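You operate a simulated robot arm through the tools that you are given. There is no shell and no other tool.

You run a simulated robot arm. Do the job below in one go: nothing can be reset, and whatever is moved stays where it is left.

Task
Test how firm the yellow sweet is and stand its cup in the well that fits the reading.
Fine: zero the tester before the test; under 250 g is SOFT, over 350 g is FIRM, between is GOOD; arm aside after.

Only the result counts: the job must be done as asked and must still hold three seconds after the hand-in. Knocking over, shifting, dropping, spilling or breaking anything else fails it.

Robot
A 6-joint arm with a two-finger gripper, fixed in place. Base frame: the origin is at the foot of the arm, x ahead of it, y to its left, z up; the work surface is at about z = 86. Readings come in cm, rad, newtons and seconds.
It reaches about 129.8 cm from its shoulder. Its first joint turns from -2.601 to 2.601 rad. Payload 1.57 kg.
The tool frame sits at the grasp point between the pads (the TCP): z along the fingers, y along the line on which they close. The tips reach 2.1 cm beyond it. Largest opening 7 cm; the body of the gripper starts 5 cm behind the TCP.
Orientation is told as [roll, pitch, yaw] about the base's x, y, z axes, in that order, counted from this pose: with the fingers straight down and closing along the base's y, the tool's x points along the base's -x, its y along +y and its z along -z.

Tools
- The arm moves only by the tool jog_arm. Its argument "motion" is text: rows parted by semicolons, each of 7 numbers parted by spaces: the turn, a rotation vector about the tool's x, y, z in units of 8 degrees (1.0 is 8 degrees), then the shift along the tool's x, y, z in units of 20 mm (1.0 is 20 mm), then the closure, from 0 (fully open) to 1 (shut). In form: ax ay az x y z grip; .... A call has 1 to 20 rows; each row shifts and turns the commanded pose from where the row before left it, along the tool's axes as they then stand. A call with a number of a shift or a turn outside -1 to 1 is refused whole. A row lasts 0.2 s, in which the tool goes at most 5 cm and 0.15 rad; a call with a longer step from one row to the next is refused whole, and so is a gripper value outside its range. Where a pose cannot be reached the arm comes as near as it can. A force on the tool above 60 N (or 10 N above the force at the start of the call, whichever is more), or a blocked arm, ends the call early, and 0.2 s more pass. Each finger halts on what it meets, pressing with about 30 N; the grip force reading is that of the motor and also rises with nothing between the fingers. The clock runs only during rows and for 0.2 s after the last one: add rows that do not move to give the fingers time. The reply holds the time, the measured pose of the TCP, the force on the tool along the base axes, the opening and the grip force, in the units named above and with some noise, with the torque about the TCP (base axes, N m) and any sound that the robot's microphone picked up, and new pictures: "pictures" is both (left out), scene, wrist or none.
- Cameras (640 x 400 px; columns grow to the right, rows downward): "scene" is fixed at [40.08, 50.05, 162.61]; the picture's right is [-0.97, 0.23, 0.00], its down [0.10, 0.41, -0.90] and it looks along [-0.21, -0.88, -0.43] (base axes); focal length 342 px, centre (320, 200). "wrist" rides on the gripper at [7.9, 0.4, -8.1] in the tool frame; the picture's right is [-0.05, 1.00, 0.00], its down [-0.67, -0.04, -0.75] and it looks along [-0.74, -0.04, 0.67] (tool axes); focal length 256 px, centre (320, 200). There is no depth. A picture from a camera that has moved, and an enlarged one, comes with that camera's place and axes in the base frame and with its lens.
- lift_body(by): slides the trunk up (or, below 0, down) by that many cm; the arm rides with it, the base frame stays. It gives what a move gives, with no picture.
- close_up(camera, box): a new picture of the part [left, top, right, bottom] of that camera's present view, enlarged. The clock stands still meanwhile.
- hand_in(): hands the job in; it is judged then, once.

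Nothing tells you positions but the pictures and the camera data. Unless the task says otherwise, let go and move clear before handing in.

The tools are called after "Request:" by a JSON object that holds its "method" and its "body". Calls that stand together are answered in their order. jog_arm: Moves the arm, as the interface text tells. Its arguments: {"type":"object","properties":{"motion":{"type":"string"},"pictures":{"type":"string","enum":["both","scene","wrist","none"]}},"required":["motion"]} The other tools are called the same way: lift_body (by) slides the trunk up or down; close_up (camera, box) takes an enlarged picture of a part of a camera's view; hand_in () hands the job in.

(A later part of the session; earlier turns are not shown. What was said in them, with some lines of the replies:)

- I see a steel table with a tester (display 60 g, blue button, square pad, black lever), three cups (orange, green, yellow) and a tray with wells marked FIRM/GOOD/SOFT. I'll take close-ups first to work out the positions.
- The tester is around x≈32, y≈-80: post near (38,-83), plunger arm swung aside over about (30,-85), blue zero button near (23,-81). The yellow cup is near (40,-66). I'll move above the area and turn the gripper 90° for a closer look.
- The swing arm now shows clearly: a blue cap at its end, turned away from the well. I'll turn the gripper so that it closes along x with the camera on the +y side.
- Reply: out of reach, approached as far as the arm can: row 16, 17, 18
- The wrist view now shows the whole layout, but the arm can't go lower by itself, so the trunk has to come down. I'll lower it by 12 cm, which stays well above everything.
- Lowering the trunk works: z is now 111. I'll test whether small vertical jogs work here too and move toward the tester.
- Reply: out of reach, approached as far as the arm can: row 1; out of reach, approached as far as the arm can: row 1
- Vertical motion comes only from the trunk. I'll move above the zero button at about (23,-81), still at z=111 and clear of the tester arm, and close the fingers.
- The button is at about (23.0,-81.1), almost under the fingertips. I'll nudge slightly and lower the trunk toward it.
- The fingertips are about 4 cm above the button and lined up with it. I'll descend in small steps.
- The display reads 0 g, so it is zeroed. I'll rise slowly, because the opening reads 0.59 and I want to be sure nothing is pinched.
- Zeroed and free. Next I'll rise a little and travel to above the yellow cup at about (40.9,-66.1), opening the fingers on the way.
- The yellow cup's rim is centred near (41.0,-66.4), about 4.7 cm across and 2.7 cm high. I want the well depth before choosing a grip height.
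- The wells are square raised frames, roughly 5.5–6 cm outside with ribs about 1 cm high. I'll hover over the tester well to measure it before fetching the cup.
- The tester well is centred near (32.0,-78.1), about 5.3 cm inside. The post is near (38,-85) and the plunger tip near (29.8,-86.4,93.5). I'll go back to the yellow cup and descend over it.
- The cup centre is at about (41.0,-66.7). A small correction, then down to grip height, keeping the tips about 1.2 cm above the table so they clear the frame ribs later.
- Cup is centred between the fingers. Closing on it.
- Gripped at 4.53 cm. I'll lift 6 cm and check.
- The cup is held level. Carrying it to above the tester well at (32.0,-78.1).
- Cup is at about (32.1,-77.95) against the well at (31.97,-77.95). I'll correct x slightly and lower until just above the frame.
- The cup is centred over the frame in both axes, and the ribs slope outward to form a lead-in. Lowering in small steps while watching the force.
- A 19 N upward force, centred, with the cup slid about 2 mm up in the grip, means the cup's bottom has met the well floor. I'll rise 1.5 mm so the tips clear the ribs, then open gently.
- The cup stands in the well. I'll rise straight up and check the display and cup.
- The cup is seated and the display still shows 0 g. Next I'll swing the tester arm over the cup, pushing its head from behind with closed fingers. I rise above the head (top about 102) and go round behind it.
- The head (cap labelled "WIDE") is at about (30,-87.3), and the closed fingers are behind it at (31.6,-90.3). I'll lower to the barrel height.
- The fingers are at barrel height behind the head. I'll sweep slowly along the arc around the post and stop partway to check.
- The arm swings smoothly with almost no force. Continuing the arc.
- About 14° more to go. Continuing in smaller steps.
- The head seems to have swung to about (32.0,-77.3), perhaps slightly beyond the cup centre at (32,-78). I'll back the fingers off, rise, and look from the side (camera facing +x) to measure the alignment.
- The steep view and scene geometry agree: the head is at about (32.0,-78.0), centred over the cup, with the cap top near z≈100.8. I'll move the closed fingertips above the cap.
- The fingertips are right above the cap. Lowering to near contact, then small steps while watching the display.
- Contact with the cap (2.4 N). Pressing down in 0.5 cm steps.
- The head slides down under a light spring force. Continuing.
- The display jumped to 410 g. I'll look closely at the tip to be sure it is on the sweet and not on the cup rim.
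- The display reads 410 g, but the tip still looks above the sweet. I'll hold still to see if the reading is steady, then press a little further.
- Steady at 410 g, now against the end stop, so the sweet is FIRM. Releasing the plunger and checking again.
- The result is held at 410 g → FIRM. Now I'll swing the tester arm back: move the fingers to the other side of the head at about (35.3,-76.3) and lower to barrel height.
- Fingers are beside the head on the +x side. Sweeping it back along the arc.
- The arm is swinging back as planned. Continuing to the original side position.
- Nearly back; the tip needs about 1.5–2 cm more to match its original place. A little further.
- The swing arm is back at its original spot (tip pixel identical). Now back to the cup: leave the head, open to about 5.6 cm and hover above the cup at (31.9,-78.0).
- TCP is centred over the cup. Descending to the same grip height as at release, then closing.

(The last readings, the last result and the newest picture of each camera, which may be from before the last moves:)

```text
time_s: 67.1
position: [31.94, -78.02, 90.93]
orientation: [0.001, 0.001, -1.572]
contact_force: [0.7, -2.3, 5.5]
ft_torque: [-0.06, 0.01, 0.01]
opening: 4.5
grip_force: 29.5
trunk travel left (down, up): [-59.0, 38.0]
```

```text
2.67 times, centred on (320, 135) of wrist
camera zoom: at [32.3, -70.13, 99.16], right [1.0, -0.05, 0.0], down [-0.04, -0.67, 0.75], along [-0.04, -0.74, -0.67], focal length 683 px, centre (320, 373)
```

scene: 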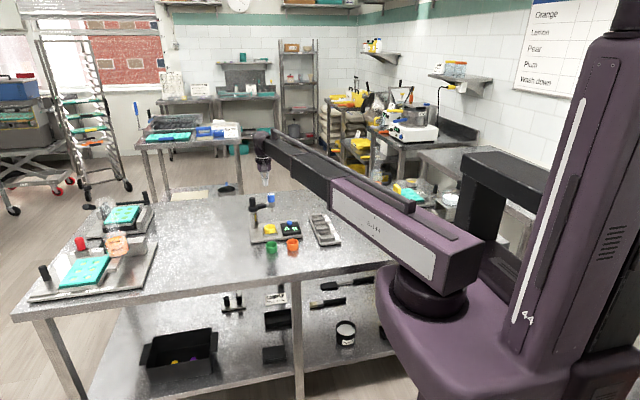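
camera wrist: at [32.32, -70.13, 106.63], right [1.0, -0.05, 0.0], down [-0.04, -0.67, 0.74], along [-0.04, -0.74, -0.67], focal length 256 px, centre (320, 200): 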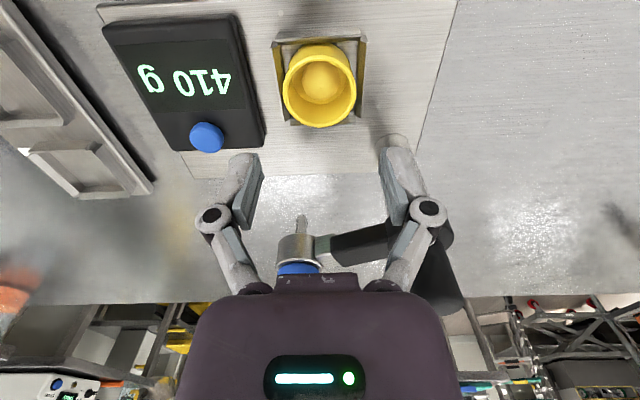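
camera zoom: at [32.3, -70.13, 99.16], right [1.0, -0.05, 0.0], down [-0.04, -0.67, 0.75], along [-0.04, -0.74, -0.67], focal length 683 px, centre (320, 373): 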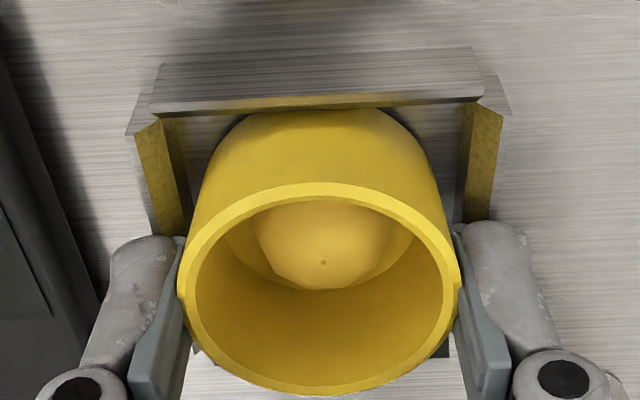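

Gripped at 4.5 cm. Lifting straight out of the well.

Request:
{"method": "lift_body", "body": {"by": 7}}

Request:
{"method": "close_up", "body": {"camera": "wrist", "box": [160, 20, 480, 220]}}

Request:
{"method": "close_up", "body": {"camera": "scene", "box": [230, 170, 358, 250]}}

```text
time_s: 68.2
position: [31.93, -77.98, 97.79]
orientation: [0.0, 0.001, -1.571]
contact_force: [-0.4, -0.2, -0.1]
ft_torque: [0.0, -0.03, -0.02]
opening: 4.49
grip_force: 29.7
trunk travel left (down, up): [-66.0, 31.0]
```

```text
2.00 times, centred on (320, 120) of wrist
camera zoom: at [32.32, -70.14, 106.12], right [1.0, -0.05, 0.0], down [-0.04, -0.67, 0.74], along [-0.04, -0.74, -0.67], focal length 512 px, centre (320, 360)
```

zoom: 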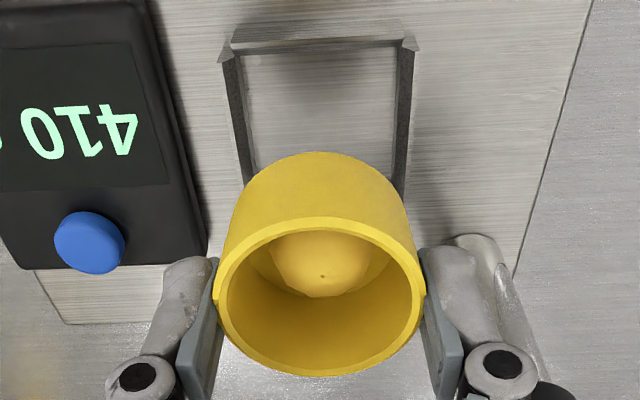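

```text
5.00 times, centred on (294, 210) of scene
camera zoom: at [40.08, 50.05, 162.61], right [-0.97, 0.23, 0.0], down [0.1, 0.41, -0.9], along [-0.21, -0.88, -0.43], focal length 1712 px, centre (450, 150)
```

zoom: 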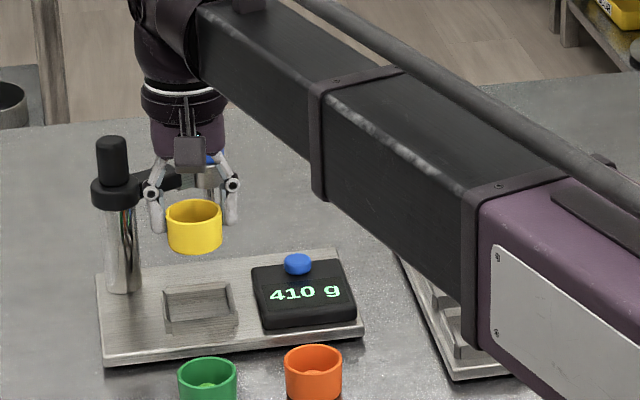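

The cup is lifted cleanly and level. Carrying it to the FIRM well, the far end of the tray at about (9.5,-86), moving first along -x and then -y.

Request:
{"method": "jog_arm", "body": {"motion": "0 0 0 0 -0.5 0 1; 0 0 0 0 -1 0 1; 0 0 0 0 -1 0 1; 0 0 0 0 -1 0 1; 0 0 0 0 -1 0 1; 0 0 0 0 -1 0 1; 0 0 0 0 -1 0 1; 0 0 0 0 -1 0 1; 0 0 0 -0.5 -1 0 1; 0 0 0 -0.8 -1 0 1; 0 0 0 -0.8 -1 0 1; 0 0 0 -0.8 -0.7 0 1; 0 0 0 -0.4 0 0 1; 0 0 0 0 0 0 1; 0 0 0 0 0 0 1", "pictures": "both"}}

Request:
{"method": "close_up", "body": {"camera": "wrist", "box": [160, 0, 480, 200]}}

```text
time_s: 71.4
position: [9.32, -84.53, 97.97]
orientation: [0.001, 0.002, -1.571]
contact_force: [-0.1, -0.7, -0.1]
ft_torque: [0.0, -0.01, -0.01]
opening: 4.49
grip_force: 30.2
trunk travel left (down, up): [-66.0, 31.0]
camera wrist: at [9.86, -76.69, 106.13], right [1.0, -0.05, 0.0], down [-0.04, -0.67, 0.74], along [-0.04, -0.74, -0.67], focal length 256 px, centre (320, 200)
```

scene: 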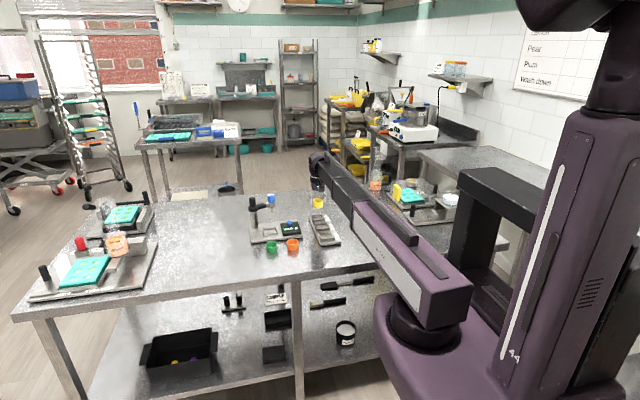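
wrist: 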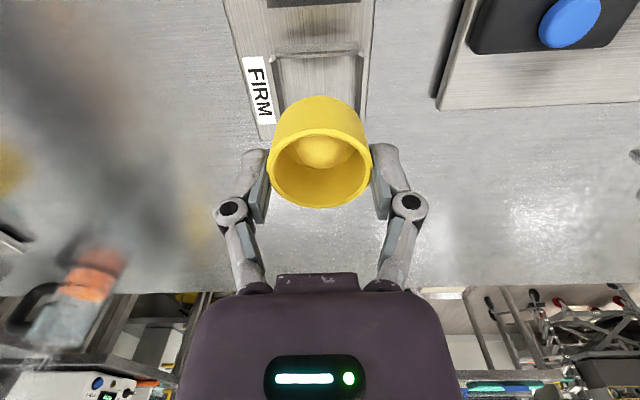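

```text
2.00 times, centred on (320, 100) of wrist
camera zoom: at [9.86, -76.69, 106.13], right [1.0, -0.05, 0.0], down [-0.04, -0.67, 0.74], along [-0.04, -0.74, -0.67], focal length 512 px, centre (320, 400)
```

zoom: 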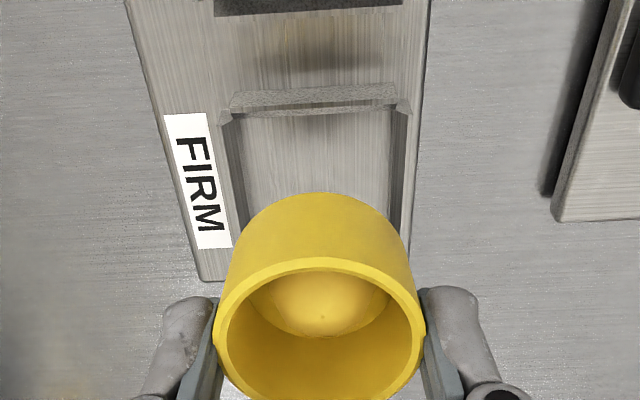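

FIRM well is in view, centred at about x=9.4, y≈-85.2. Moving over it and descending partway for a check.

Request:
{"method": "jog_arm", "body": {"motion": "0 0 0 -0.27 -0.03 0 1; 0 0 0 0 0 0 1; 0 0 0 0 0 0 1", "pictures": "none"}}

Request:
{"method": "lift_body", "body": {"by": -4.8}}

Request:
{"method": "close_up", "body": {"camera": "wrist", "box": [200, 60, 440, 210]}}

Request:
{"method": "close_up", "body": {"camera": "scene", "box": [290, 180, 354, 250]}}

```text
time_s: 72.2
position: [9.51, -85.16, 97.93]
orientation: [-0.001, -0.001, -1.571]
contact_force: [0.2, 0.0, -0.8]
ft_torque: [0.0, 0.0, -0.04]
opening: 4.52
grip_force: 29.8
trunk travel left (down, up): [-66.0, 31.0]
```

```text
time_s: 73.1
position: [9.54, -85.1, 93.06]
orientation: [0.001, 0.002, -1.571]
contact_force: [-0.6, 0.2, 0.0]
ft_torque: [-0.01, -0.03, 0.0]
opening: 4.5
grip_force: 30.2
trunk travel left (down, up): [-61.2, 35.8]
```

```text
2.67 times, centred on (320, 135) of wrist
camera zoom: at [9.85, -77.22, 101.33], right [1.0, -0.05, 0.0], down [-0.04, -0.67, 0.74], along [-0.04, -0.74, -0.67], focal length 683 px, centre (320, 373)
```

zoom: 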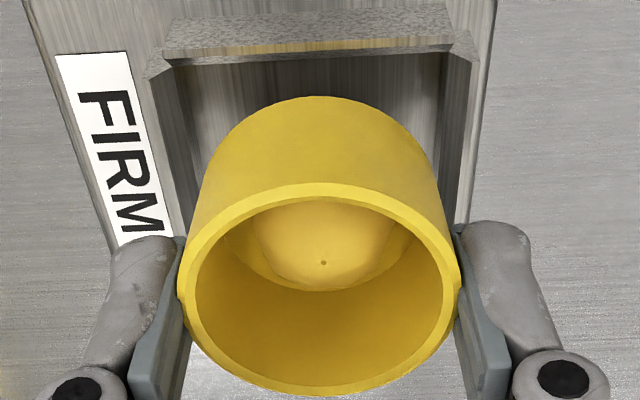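

```text
5.71 times, centred on (322, 215) of scene
camera zoom: at [40.08, 50.05, 162.61], right [-0.97, 0.23, 0.0], down [0.1, 0.41, -0.9], along [-0.21, -0.88, -0.43], focal length 1956 px, centre (309, 114)
```

zoom: 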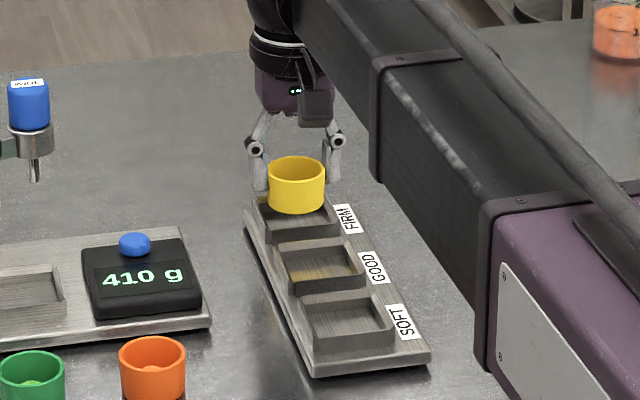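

Cup and FIRM well are aligned to within about 1 mm. Lowering in small steps with force checks.

Request:
{"method": "lift_body", "body": {"by": -1.6}}

Request:
{"method": "lift_body", "body": {"by": -0.3}}

Request:
{"method": "lift_body", "body": {"by": -0.3}}

Request:
{"method": "close_up", "body": {"camera": "wrist", "box": [200, 60, 440, 210]}}

Request:
{"method": "close_up", "body": {"camera": "scene", "box": [290, 180, 354, 250]}}

```text
time_s: 73.7
position: [9.49, -85.04, 91.45]
orientation: [-0.002, 0.0, -1.571]
contact_force: [0.2, -0.9, -0.2]
ft_torque: [-0.04, 0.02, -0.01]
opening: 4.52
grip_force: 29.8
trunk travel left (down, up): [-59.6, 37.4]
```

```text
time_s: 74.2
position: [9.42, -85.18, 91.08]
orientation: [0.0, 0.0, -1.57]
contact_force: [-0.1, -2.5, -1.0]
ft_torque: [-0.09, 0.01, -0.01]
opening: 4.47
grip_force: 30.3
trunk travel left (down, up): [-59.3, 37.7]
```

```text
time_s: 74.8
position: [9.37, -85.22, 90.95]
orientation: [-0.002, 0.0, -1.57]
contact_force: [-0.6, -4.8, 5.6]
ft_torque: [-0.11, -0.01, 0.01]
opening: 4.5
grip_force: 30.2
trunk travel left (down, up): [-59.0, 38.0]
```

```text
2.67 times, centred on (320, 135) of wrist
camera zoom: at [9.84, -77.24, 99.14], right [1.0, -0.05, 0.0], down [-0.04, -0.67, 0.75], along [-0.04, -0.74, -0.67], focal length 683 px, centre (320, 373)
```

zoom: 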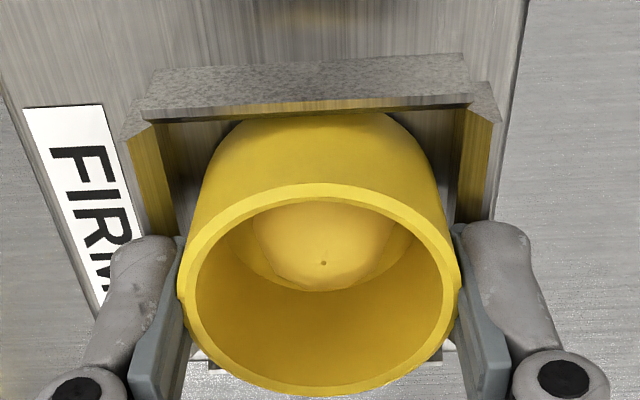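

```text
5.71 times, centred on (322, 215) of scene
camera zoom: at [40.08, 50.05, 162.61], right [-0.97, 0.23, 0.0], down [0.1, 0.41, -0.9], along [-0.21, -0.88, -0.43], focal length 1956 px, centre (309, 114)
```

zoom: 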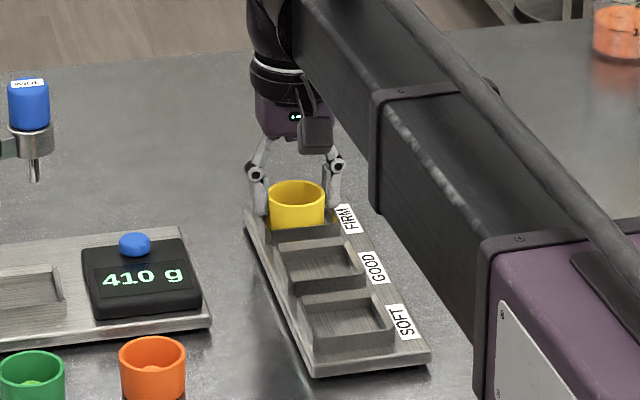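

A -4.8 N y force means the +y rib slope is nudging the cup toward -y. I'll ease the tool 1.5 mm that way.

Request:
{"method": "jog_arm", "body": {"motion": "0 0 0 -0.08 0 0 1; 0 0 0 0 0 0 1", "pictures": "none"}}

Request:
{"method": "lift_body", "body": {"by": -0.2}}

Request:
{"method": "close_up", "body": {"camera": "wrist", "box": [200, 60, 440, 210]}}

```text
time_s: 75.4
position: [9.38, -85.16, 90.77]
orientation: [0.0, 0.0, -1.571]
contact_force: [0.0, 1.3, 2.3]
ft_torque: [0.05, 0.0, 0.0]
opening: 4.51
grip_force: 30.2
trunk travel left (down, up): [-59.0, 38.0]
```

```text
time_s: 75.9
position: [9.48, -85.17, 90.81]
orientation: [0.001, -0.001, -1.569]
contact_force: [1.3, -3.5, 21.0]
ft_torque: [0.01, -0.01, -0.01]
opening: 4.5
grip_force: 30.2
trunk travel left (down, up): [-58.8, 38.2]
```

```text
2.67 times, centred on (320, 135) of wrist
camera zoom: at [9.84, -77.28, 99.06], right [1.0, -0.05, 0.0], down [-0.04, -0.66, 0.75], along [-0.04, -0.75, -0.67], focal length 683 px, centre (320, 373)
```

zoom: 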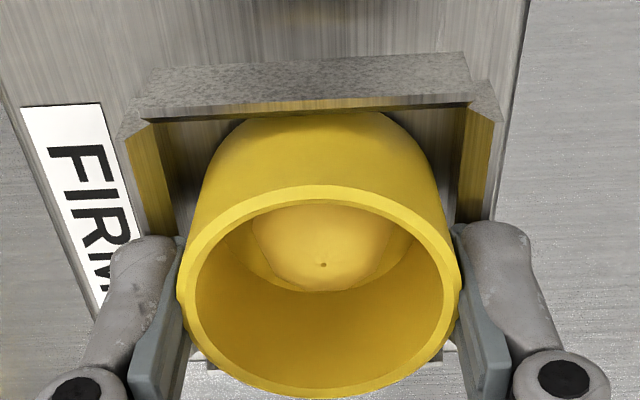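

A centred 21 N upward force means the cup is seated on the floor of the FIRM well. I'll relieve 2 mm and open gently.

Request:
{"method": "lift_body", "body": {"by": 0.2}}

Request:
{"method": "jog_arm", "body": {"motion": "0 0 0 0 0 0 0.3; 0 0 0 0 0 0 0.25; 0 0 0 0 0 0 0.2; 0 0 0 0 0 0 0.2; 0 0 0 0 0 0 0.2", "pictures": "none"}}

Request:
{"method": "close_up", "body": {"camera": "wrist", "box": [200, 60, 440, 210]}}

Request:
{"method": "close_up", "body": {"camera": "scene", "box": [290, 180, 354, 250]}}

```text
time_s: 76.4
position: [9.45, -85.28, 90.75]
orientation: [0.0, 0.001, -1.571]
contact_force: [0.7, 1.3, 0.9]
ft_torque: [0.02, 0.03, 0.02]
opening: 4.51
grip_force: 29.9
trunk travel left (down, up): [-59.0, 38.0]
```

```text
time_s: 77.6
position: [9.47, -85.2, 90.84]
orientation: [0.0, 0.001, -1.573]
contact_force: [-0.1, -0.3, 0.3]
ft_torque: [0.0, -0.01, -0.02]
opening: 5.59
grip_force: 0.0
trunk travel left (down, up): [-59.0, 38.0]
```

```text
2.67 times, centred on (320, 135) of wrist
camera zoom: at [9.85, -77.37, 99.13], right [1.0, -0.05, 0.0], down [-0.04, -0.67, 0.74], along [-0.04, -0.74, -0.67], focal length 683 px, centre (320, 373)
```

zoom: 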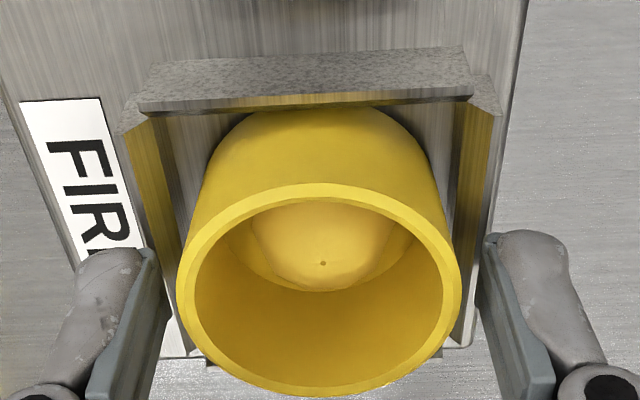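

```text
5.71 times, centred on (322, 215) of scene
camera zoom: at [40.08, 50.05, 162.61], right [-0.97, 0.23, 0.0], down [0.1, 0.41, -0.9], along [-0.21, -0.88, -0.43], focal length 1956 px, centre (309, 114)
```

zoom: 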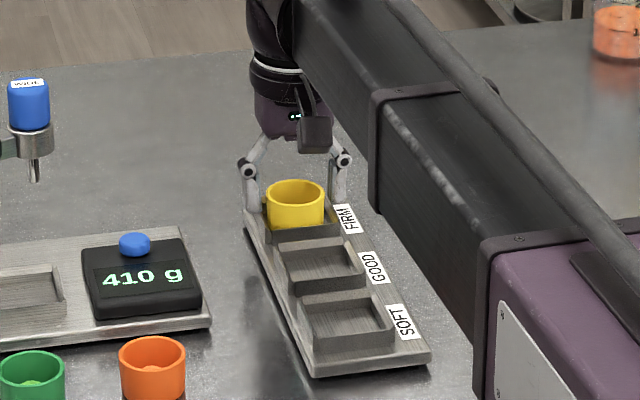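

The cup stands in the FIRM well and the fingers are free. Rising straight up and checking.

Request:
{"method": "lift_body", "body": {"by": 12}}

Request:
{"method": "close_up", "body": {"camera": "wrist", "box": [160, 0, 480, 200]}}

Request:
{"method": "close_up", "body": {"camera": "scene", "box": [220, 170, 360, 270]}}

```text
time_s: 79.1
position: [9.49, -85.19, 102.88]
orientation: [0.0, 0.0, -1.571]
contact_force: [-0.2, -0.4, -0.1]
ft_torque: [0.0, 0.0, -0.01]
opening: 5.59
grip_force: 0.0
trunk travel left (down, up): [-71.0, 26.0]
```

```text
2.00 times, centred on (320, 100) of wrist
camera zoom: at [9.85, -77.38, 111.12], right [1.0, -0.05, 0.0], down [-0.04, -0.67, 0.74], along [-0.04, -0.74, -0.67], focal length 512 px, centre (320, 400)
```

zoom: 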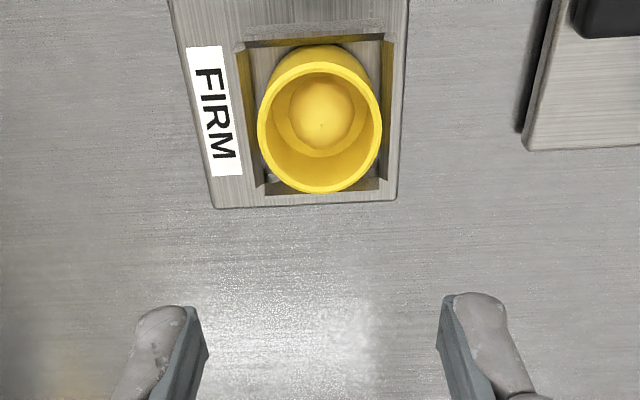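

```text
4.00 times, centred on (290, 220) of scene
camera zoom: at [40.08, 50.05, 162.61], right [-0.97, 0.23, 0.0], down [0.1, 0.41, -0.9], along [-0.21, -0.88, -0.43], focal length 1369 px, centre (440, 120)
```

zoom: 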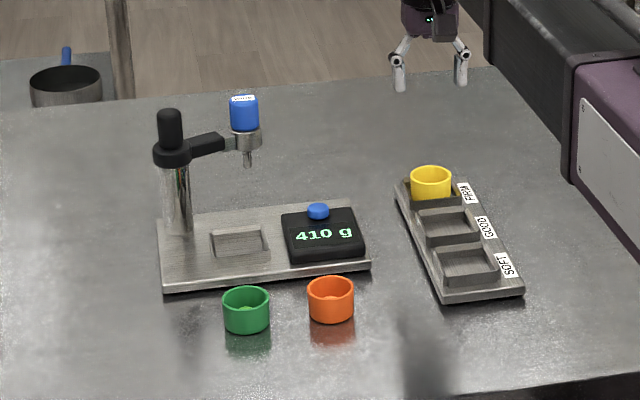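

The yellow cup stands in the FIRM well. The tester arm is aside, and the tester, tray and the other cups are where they were. I'll move the robot arm well clear.

Request:
{"method": "lift_body", "body": {"by": 20}}

Request:
{"method": "jog_arm", "body": {"motion": "0 0 0 1 -0.3 0 0.2; 0 0 0 1 -0.3 0 0.2; 0 0 0 1 -0.3 0 0.2; 0 0 0 1 -0.3 0 0.2; 0 0 0 1 -0.3 0 0.2; 0 0 0 1 -0.3 0 0.2; 0 0 0 1 -0.3 0 0.2; 0 0 0 1 -0.3 0 0.2; 0 0 0 0 0 0 0.2; 0 0 0 0 0 0 0.2", "pictures": "scene"}}

Request:
{"method": "close_up", "body": {"camera": "scene", "box": [220, 170, 360, 270]}}

```text
time_s: 81.3
position: [9.43, -85.38, 122.85]
orientation: [-0.001, 0.001, -1.571]
contact_force: [-0.4, 0.8, -0.3]
ft_torque: [-0.01, 0.03, 0.02]
opening: 5.61
grip_force: 0.0
trunk travel left (down, up): [-91.0, 6.0]
```

```text
time_s: 83.5
position: [4.58, -69.14, 122.92]
orientation: [0.0, 0.0, -1.57]
contact_force: [-0.5, 0.3, -0.6]
ft_torque: [-0.01, 0.03, 0.01]
opening: 5.6
grip_force: 0.1
trunk travel left (down, up): [-91.0, 6.0]
```

scene: 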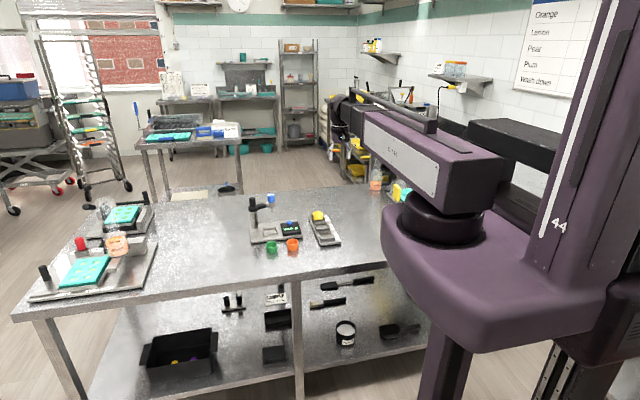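

```text
4.00 times, centred on (290, 220) of scene
camera zoom: at [40.08, 50.05, 162.61], right [-0.97, 0.23, 0.0], down [0.1, 0.41, -0.9], along [-0.21, -0.88, -0.43], focal length 1369 px, centre (440, 120)
```

zoom: 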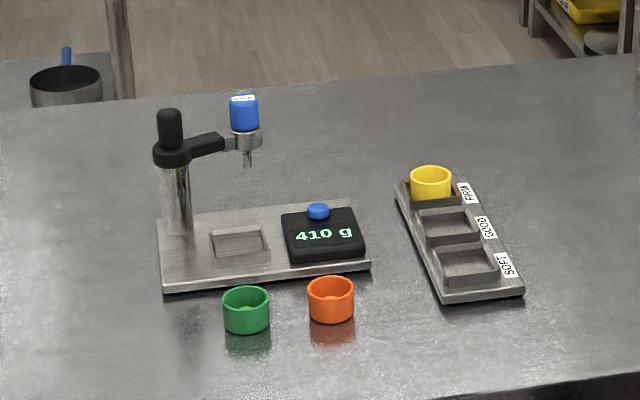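

The tester was zeroed, the yellow sweet read 410 g (FIRM), and its cup stands in the FIRM well. The tester arm is swung aside and the robot is clear, so I'm handing in.

Request:
{"method": "hand_in", "body": {}}

```text
The job is handed in.
```

The yellow sweet read 410 g, which is FIRM, and its cup now stands in the FIRM well of the tray.

- **Zeroing:** the display showed 60 g at the start. I pressed the blue button, and it read 0 g until the plunger was pressed.
- **Test:** the reading came up as 410 g, stayed there when I pressed to the end of the stroke, and held after release. In the camera view the plunger tip never clearly touched the sweet, even at full stroke. I took the steady reading as valid.
- **Afterwards:** the tester's arm is swung back to where it started. The robot arm is up and clear. The tester, the tray and the green and orange cups look to be where they were.

The job is handed in, but the reply gave no verdict on whether it passed.
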